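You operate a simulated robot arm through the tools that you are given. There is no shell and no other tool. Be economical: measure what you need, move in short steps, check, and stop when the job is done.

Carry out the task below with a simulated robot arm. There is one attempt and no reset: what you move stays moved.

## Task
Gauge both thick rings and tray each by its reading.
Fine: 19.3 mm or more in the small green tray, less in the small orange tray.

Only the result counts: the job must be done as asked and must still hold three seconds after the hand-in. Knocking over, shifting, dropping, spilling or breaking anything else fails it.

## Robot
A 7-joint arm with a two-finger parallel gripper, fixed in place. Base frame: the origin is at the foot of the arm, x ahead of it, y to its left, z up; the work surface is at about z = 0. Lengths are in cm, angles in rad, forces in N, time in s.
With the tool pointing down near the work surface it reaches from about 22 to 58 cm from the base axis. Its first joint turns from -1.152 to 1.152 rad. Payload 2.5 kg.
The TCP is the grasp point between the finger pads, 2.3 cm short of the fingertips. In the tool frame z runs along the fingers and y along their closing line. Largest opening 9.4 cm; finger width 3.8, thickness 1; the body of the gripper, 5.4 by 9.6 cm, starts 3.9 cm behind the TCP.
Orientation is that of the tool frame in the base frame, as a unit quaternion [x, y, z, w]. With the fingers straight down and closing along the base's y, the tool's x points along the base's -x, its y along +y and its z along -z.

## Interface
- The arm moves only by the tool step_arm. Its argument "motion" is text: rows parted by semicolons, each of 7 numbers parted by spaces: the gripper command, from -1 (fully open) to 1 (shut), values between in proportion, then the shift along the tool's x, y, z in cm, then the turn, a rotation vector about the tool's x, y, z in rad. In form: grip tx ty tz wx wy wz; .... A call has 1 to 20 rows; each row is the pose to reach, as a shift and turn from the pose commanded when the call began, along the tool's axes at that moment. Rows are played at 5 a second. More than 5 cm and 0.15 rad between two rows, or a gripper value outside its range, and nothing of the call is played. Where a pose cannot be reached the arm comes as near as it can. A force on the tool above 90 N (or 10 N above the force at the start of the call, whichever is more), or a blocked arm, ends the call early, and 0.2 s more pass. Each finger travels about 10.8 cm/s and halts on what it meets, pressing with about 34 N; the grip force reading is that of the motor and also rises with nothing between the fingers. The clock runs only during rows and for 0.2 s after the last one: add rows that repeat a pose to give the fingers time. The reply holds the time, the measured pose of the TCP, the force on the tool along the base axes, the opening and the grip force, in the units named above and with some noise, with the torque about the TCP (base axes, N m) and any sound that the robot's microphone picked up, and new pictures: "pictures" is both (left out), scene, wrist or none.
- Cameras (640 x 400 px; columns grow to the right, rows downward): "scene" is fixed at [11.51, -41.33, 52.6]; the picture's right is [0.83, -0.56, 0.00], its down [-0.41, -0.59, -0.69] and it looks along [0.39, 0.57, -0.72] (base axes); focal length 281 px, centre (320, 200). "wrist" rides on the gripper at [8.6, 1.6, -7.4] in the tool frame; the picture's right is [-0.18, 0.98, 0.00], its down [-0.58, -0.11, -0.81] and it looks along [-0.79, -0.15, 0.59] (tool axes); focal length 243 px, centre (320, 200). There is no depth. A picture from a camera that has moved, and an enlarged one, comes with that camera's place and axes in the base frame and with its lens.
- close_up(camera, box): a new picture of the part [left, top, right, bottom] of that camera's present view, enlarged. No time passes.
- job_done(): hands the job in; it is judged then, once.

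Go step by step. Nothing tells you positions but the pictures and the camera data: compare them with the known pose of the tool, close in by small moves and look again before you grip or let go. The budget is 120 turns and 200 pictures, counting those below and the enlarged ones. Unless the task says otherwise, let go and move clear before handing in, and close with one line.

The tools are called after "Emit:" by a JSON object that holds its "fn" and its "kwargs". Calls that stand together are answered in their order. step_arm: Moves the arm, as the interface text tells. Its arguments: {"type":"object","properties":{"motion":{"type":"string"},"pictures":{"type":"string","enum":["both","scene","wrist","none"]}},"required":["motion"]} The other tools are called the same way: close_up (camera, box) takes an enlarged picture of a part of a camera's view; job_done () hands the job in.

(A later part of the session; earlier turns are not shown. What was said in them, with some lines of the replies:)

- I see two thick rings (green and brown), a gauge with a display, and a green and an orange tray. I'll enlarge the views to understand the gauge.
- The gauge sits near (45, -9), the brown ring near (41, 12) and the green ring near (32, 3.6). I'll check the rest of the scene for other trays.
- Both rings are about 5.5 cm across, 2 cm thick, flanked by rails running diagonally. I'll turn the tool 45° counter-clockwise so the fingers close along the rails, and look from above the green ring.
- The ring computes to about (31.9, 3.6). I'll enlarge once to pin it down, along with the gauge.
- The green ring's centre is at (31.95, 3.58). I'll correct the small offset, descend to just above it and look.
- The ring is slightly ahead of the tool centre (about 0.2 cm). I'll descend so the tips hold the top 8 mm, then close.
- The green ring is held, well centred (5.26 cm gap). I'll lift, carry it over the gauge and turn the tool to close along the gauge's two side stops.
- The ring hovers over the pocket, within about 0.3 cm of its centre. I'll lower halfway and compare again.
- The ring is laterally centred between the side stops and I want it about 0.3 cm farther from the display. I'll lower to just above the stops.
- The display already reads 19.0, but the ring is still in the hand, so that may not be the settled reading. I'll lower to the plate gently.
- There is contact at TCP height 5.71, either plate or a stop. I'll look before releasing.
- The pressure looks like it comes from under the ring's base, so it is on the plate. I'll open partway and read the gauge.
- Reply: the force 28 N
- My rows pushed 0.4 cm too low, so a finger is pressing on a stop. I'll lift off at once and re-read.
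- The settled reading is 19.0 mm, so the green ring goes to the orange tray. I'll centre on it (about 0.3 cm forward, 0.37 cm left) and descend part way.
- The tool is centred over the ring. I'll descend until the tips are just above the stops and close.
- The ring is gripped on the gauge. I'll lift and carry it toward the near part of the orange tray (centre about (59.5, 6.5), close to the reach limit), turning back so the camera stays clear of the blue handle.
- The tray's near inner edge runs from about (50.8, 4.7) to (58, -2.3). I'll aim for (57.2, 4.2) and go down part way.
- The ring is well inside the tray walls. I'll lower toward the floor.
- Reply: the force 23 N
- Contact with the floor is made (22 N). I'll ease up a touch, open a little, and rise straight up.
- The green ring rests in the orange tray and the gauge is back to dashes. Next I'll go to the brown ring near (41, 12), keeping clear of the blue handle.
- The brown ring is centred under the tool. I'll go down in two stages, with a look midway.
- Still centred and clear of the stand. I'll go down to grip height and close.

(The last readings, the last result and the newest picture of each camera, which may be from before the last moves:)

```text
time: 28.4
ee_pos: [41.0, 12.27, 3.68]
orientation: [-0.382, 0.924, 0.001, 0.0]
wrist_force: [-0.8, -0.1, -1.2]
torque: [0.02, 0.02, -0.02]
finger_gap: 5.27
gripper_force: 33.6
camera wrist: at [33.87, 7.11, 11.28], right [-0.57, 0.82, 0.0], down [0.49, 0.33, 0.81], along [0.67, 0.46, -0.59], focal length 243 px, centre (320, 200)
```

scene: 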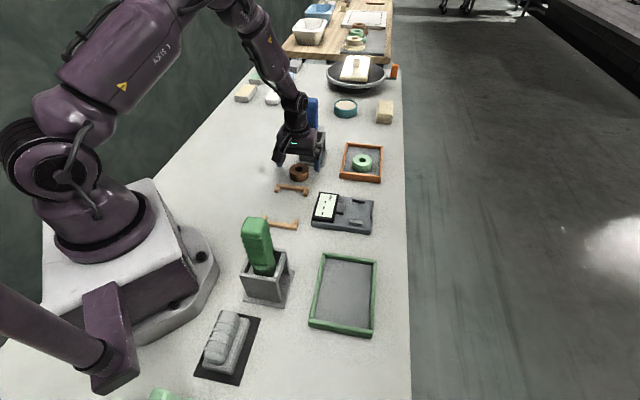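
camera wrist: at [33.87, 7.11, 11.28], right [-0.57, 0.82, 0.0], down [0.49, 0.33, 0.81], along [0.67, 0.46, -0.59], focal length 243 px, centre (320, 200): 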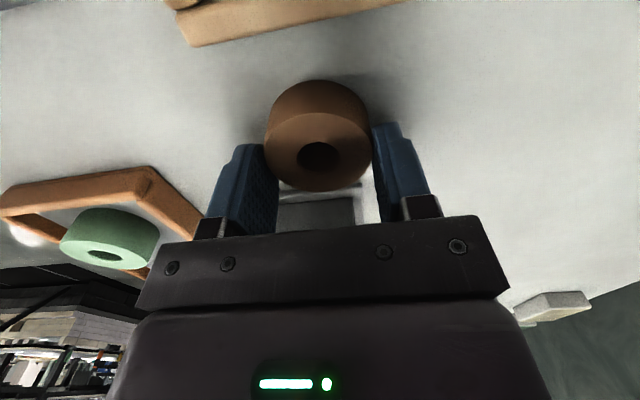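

The brown ring is held (5.27 cm gap). I'll lift and carry it over the gauge with the same 90° turn as before.

Emit:
{"fn": "step_arm", "kwargs": {"motion": "1 0 0 -3 0 0 0; 1 0 0 -6 0 0 0; 1 0 0 -9 0 0 0; 1 1 -1.4 -9 0 0 0; 1 2.2 -3 -9 0 0 0.14; 1 3.3 -4.7 -9 0 0 0.28; 1 4.4 -6.3 -9 0 0 0.42; 1 5.5 -7.9 -9 0 0 0.56; 1 6.6 -9.5 -9 0 0 0.7; 1 7.7 -11.1 -9 0 0 0.84; 1 8.8 -12.7 -9 0 0 0.98; 1 9.9 -14.3 -9 0 0 1.12; 1 11 -15.9 -9 0 0 1.26; 1 12.44 -17.89 -9 0 0 1.41; 1 12.44 -17.89 -9 0 0 1.55; 1 12.44 -17.89 -9 0 0 1.57; 1 12.44 -17.89 -9 0 0 1.57", "pictures": "none"}}

Emit:
{"fn": "close_up", "kwargs": {"camera": "wrist", "box": [180, 0, 460, 200]}}

```text
time: 32.0
ee_pos: [44.82, -9.36, 12.81]
orientation: [0.382, 0.924, 0.0, 0.0]
wrist_force: [0.9, 0.2, 0.0]
torque: [-0.02, -0.01, 0.0]
finger_gap: 5.25
gripper_force: 34.0
```

```text
2.00 times, centred on (320, 100) of wrist
camera zoom: at [40.04, -2.17, 20.26], right [0.83, 0.56, 0.0], down [0.33, -0.49, 0.81], along [0.46, -0.67, -0.59], focal length 485 px, centre (320, 400)
```

zoom: 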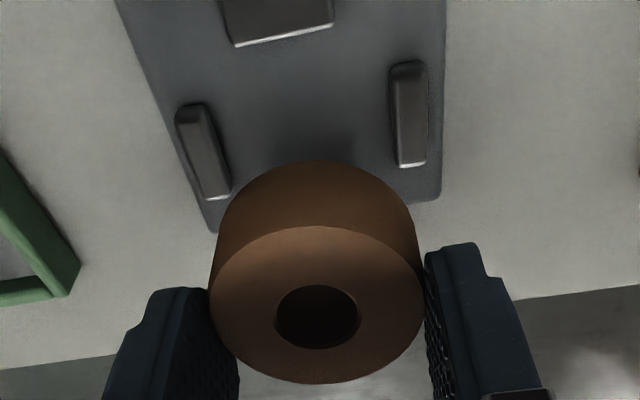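

Comparing with where the green ring seated, the tool needs about 0.35 cm toward the left side stop. I'll shift that way, lower to just above the plate and check.

Emit:
{"fn": "step_arm", "kwargs": {"motion": "1 0 -0.35 2 0 0 0; 1 0 -0.35 4 0 0 0; 1 0 -0.35 5.5 0 0 0; 1 0 -0.35 6.3 0 0 0; 1 0 -0.35 6.3 0 0 0", "pictures": "none"}}

Emit:
{"fn": "close_up", "kwargs": {"camera": "wrist", "box": [180, 0, 460, 200]}}

Emit:
{"fn": "close_up", "kwargs": {"camera": "scene", "box": [310, 170, 390, 240]}}

```text
time: 33.2
ee_pos: [44.69, -9.63, 6.36]
orientation: [0.381, 0.924, 0.0, 0.0]
wrist_force: [-0.8, 0.1, -2.0]
torque: [0.03, 0.01, 0.0]
finger_gap: 5.25
gripper_force: 33.9
```

```text
2.00 times, centred on (320, 100) of wrist
camera zoom: at [39.78, -2.39, 13.9], right [0.82, 0.57, 0.0], down [0.33, -0.49, 0.81], along [0.46, -0.66, -0.59], focal length 485 px, centre (320, 400)
```

zoom: 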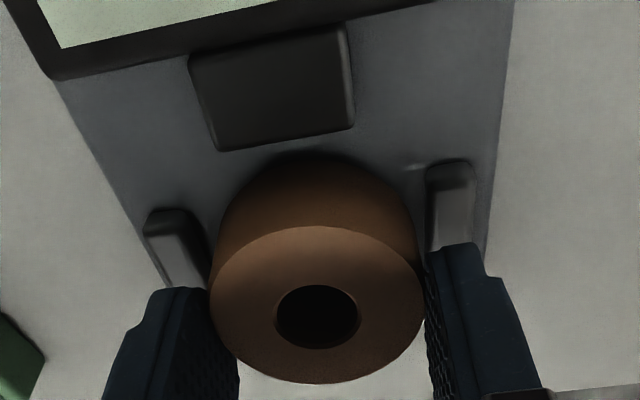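

```text
5.71 times, centred on (350, 205) of scene
camera zoom: at [11.51, -41.33, 52.6], right [0.83, -0.56, 0.0], down [-0.41, -0.59, -0.69], along [0.39, 0.57, -0.72], focal length 1605 px, centre (149, 171)
```

zoom: 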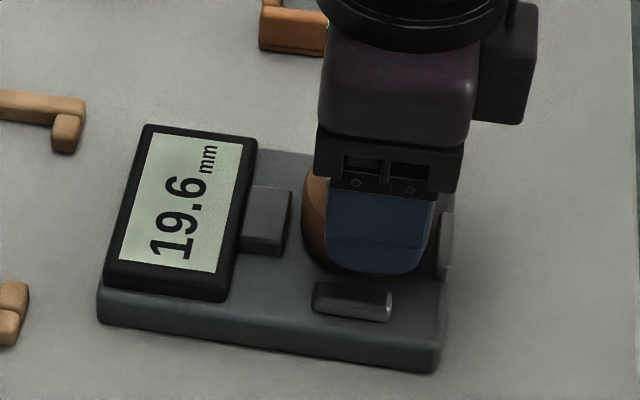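

The display shows 19.6. I'll set the ring down on the plate and release briefly for a settled reading.

Emit:
{"fn": "step_arm", "kwargs": {"motion": "1 0 0 0.35 0 0 0; 1 0 0 0.7 0 0 0; 1 0 0 0.75 0 0 0; 1 0 0 0.75 0 0 0", "pictures": "none"}}

```text
time: 34.2
ee_pos: [44.61, -9.66, 5.71]
orientation: [0.382, 0.924, 0.001, 0.0]
wrist_force: [-6.7, 2.1, 17.7]
torque: [0.09, 0.36, -0.04]
finger_gap: 5.28
gripper_force: 33.8
```

Contact with the plate. I'll ease up a bit and open just clear of the ring.

Emit:
{"fn": "step_arm", "kwargs": {"motion": "1 0 0 -0.1 0 0 0; 0 0 0 -0.1 0 0 0; -0.3 0 0 -0.1 0 0 0; -0.3 0 0 -0.1 0 0 0; -0.3 0 0 -0.1 0 0 0; -0.3 0 0 -0.1 0 0 0", "pictures": "none"}}

Emit:
{"fn": "close_up", "kwargs": {"camera": "wrist", "box": [180, 0, 460, 200]}}

Emit:
{"fn": "close_up", "kwargs": {"camera": "scene", "box": [310, 170, 390, 240]}}

```text
time: 35.6
ee_pos: [44.58, -9.54, 5.74]
orientation: [0.382, 0.924, 0.0, 0.001]
wrist_force: [-0.2, 0.2, -0.1]
torque: [0.02, -0.03, 0.0]
finger_gap: 6.11
gripper_force: 0.1
```

```text
2.00 times, centred on (320, 100) of wrist
camera zoom: at [39.76, -2.38, 13.28], right [0.82, 0.57, 0.0], down [0.33, -0.49, 0.81], along [0.46, -0.66, -0.59], focal length 485 px, centre (320, 400)
```

zoom: 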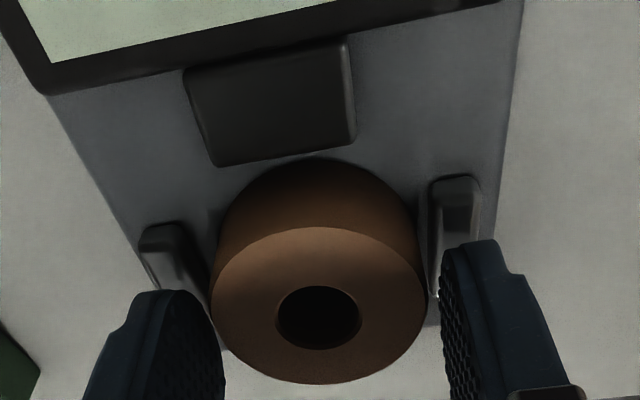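

```text
5.71 times, centred on (350, 205) of scene
camera zoom: at [11.51, -41.33, 52.6], right [0.83, -0.56, 0.0], down [-0.41, -0.59, -0.69], along [0.39, 0.57, -0.72], focal length 1605 px, centre (149, 171)
```

zoom: 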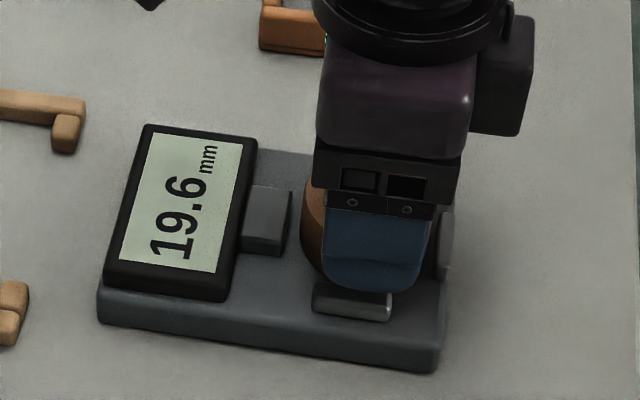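

Settled at 19.6 mm, so the brown ring goes to the green tray (centre about (30, -23)). I'll regrip, lift and carry it there.

Emit:
{"fn": "step_arm", "kwargs": {"motion": "0.3 0 0 0 0 0 0; 1 0 0 0 0 0 0; 1 0 0 0 0 0 0; 1 0 0 -2 0 0 0; 1 0 0 -5 0 0 0; 1 0 0 -7 0 0 0; 1 0 -4 -7 0 0 0; 1 0 -8 -7 0 0 0; 1 0 -12 -7 0 0 0; 1 0.2 -15 -7 0 0 0; 1 0.28 -18.2 -7 0 0 0; 1 0.28 -18.2 -7 0 0 0; 1 0.28 -18.2 -7 0 0 0"}}

```text
time: 38.4
ee_pos: [31.64, -22.33, 12.73]
orientation: [0.382, 0.924, 0.0, -0.001]
wrist_force: [-0.3, -0.4, -1.4]
torque: [-0.04, 0.01, -0.01]
finger_gap: 5.25
gripper_force: 33.7
camera wrist: at [26.62, -15.09, 20.3], right [0.82, 0.57, 0.0], down [0.33, -0.49, 0.81], along [0.46, -0.66, -0.59], focal length 243 px, centre (320, 200)
```

scene: 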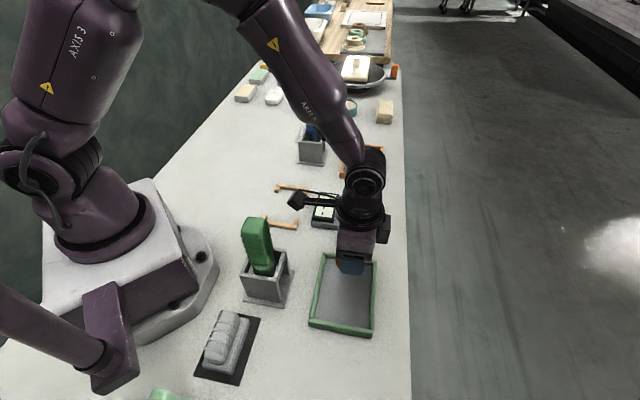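
wrist: 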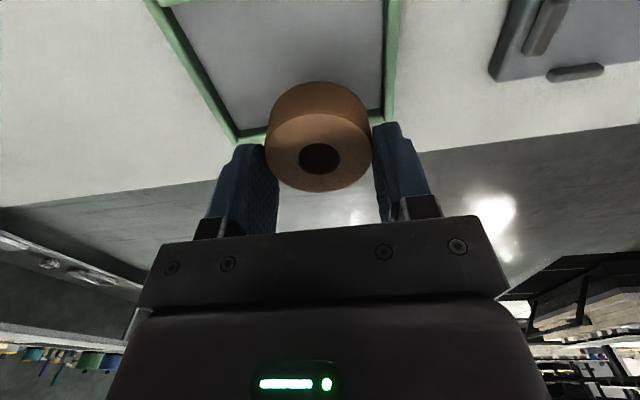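

The tool needs about 1.8 cm to the left to be central in the tray. I'll shift and descend part way.

Emit:
{"fn": "step_arm", "kwargs": {"motion": "1 0 -1.8 1 0 0 0; 1 0 -1.8 4 0 0 0; 1 0 -1.8 6.5 0 0 0; 1 0 -1.8 6.5 0 0 0"}}

```text
time: 39.4
ee_pos: [30.3, -23.59, 6.28]
orientation: [0.382, 0.924, 0.0, -0.001]
wrist_force: [0.2, 0.0, -0.9]
torque: [0.02, -0.02, -0.04]
finger_gap: 5.26
gripper_force: 34.3
camera wrist: at [25.45, -16.32, 13.74], right [0.82, 0.57, 0.0], down [0.33, -0.49, 0.81], along [0.46, -0.66, -0.59], focal length 243 px, centre (320, 200)
```

scene: 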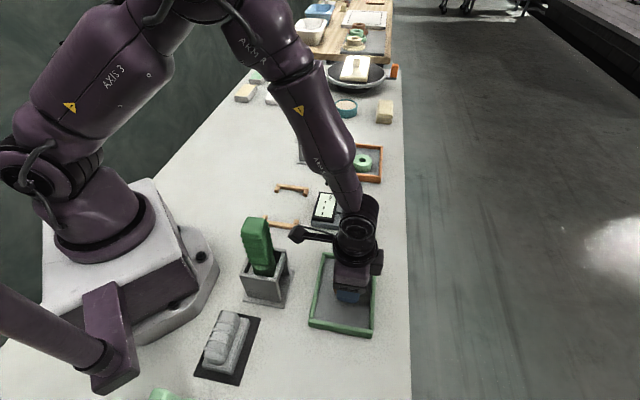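
wrist: 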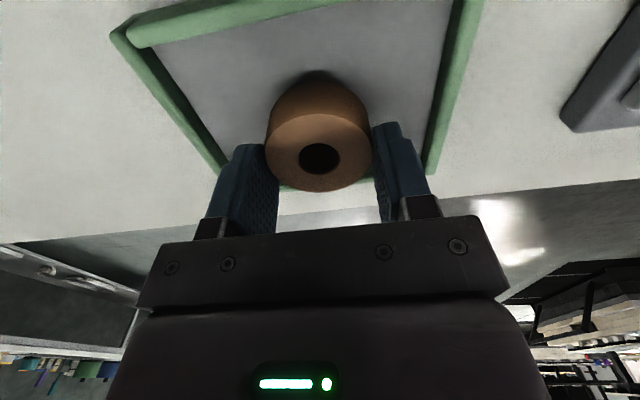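

It is inside the tray; I'll move about 0.8 cm away from the near wall and lower to the floor.

Emit:
{"fn": "step_arm", "kwargs": {"motion": "1 -0.8 0 0 0 0 0; 1 -0.8 0 0.8 0 0 0; 1 -0.8 0 1.5 0 0 0; 1 -0.8 0 1.85 0 0 0; 1 -0.8 0 1.85 0 0 0"}}

```text
time: 40.6
ee_pos: [30.99, -24.19, 4.42]
orientation: [0.382, 0.924, 0.0, 0.002]
wrist_force: [-3.3, 0.6, 25.6]
torque: [0.05, 0.25, 0.0]
finger_gap: 5.25
gripper_force: 33.8
camera wrist: at [26.12, -16.98, 12.01], right [0.82, 0.57, 0.0], down [0.33, -0.49, 0.81], along [0.46, -0.67, -0.59], focal length 243 px, centre (320, 200)
```

scene: 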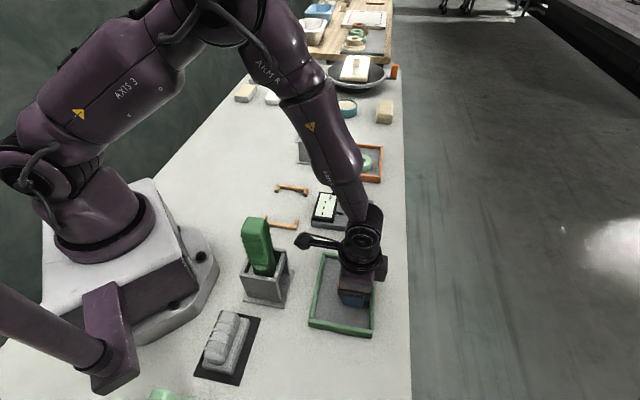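
wrist: 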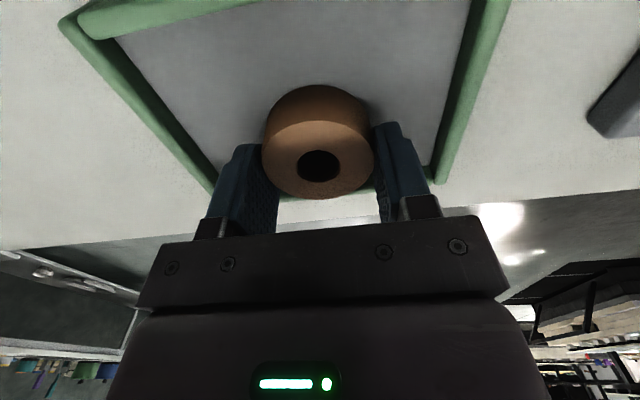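

On the floor with about 1 cm to the far wall. I'll ease up, open and rise.

Emit:
{"fn": "step_arm", "kwargs": {"motion": "1 0 0 -0.2 0 0 0; 1 0 0 -0.2 0 0 0; 0 0 0 -0.2 0 0 0; -0.4 0 0 -0.2 0 0 0; -0.4 0 0 -0.2 0 0 0; -0.4 0 0 -1.5 0 0 0; -0.4 0 0 -4 0 0 0; -0.4 0 0 -8 0 0 0; -0.4 0 0 -12 0 0 0; -0.4 0 0 -12 0 0 0; -0.4 0 0 -12 0 0 0"}}

Emit:
{"fn": "close_up", "kwargs": {"camera": "scene", "box": [270, 120, 420, 350]}}

```text
time: 43.0
ee_pos: [30.9, -24.14, 16.49]
orientation: [0.381, 0.924, 0.001, 0.001]
wrist_force: [0.0, 0.3, 0.6]
torque: [0.03, -0.02, 0.0]
finger_gap: 6.59
gripper_force: 0.2
camera wrist: at [25.92, -16.99, 23.96], right [0.82, 0.57, 0.0], down [0.33, -0.49, 0.81], along [0.46, -0.66, -0.59], focal length 243 px, centre (320, 200)
```

scene: 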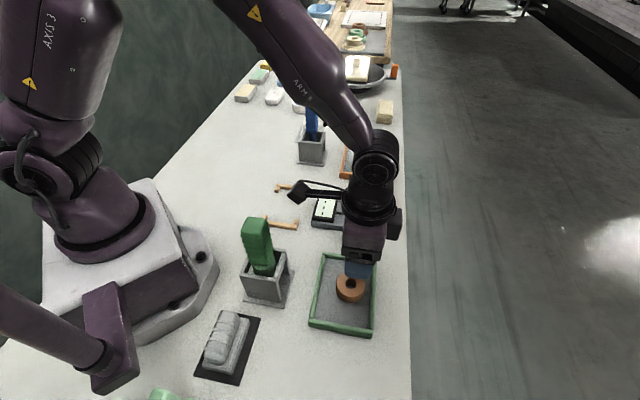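
wrist: 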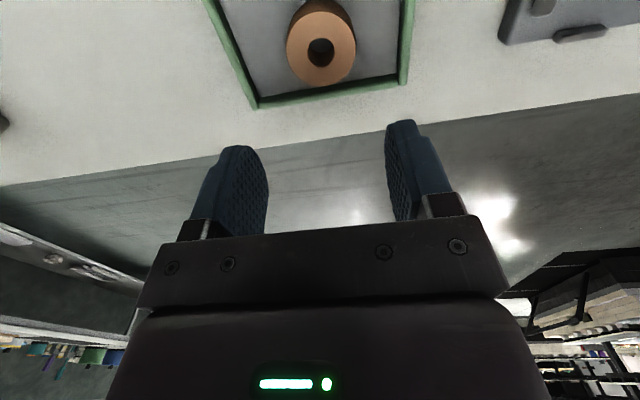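

```text
1.74 times, centred on (345, 235) of scene
camera zoom: at [11.51, -41.33, 52.6], right [0.83, -0.56, 0.0], down [-0.41, -0.59, -0.69], along [0.39, 0.57, -0.72], focal length 488 px, centre (276, 139)
```

zoom: 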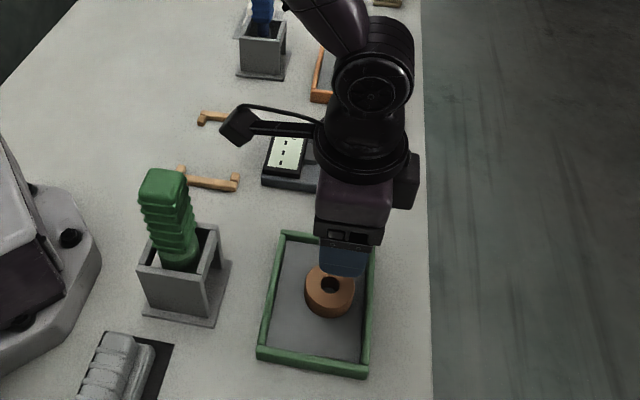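

The brown ring lies flat in the green tray, the green ring is in the orange tray, and the hand is clear. I'm handing in.

Emit:
{"fn": "job_done", "kwargs": {}}

```text
The job is handed in.
```

I gauged both rings and put each in its tray. The green ring read 19.0 mm and is in the small orange tray; the brown ring read 19.6 mm and is in the small green tray. While releasing the green ring I pressed a finger onto a gauge stop at about 25 N, which may have moved the gauge by about 1 mm.
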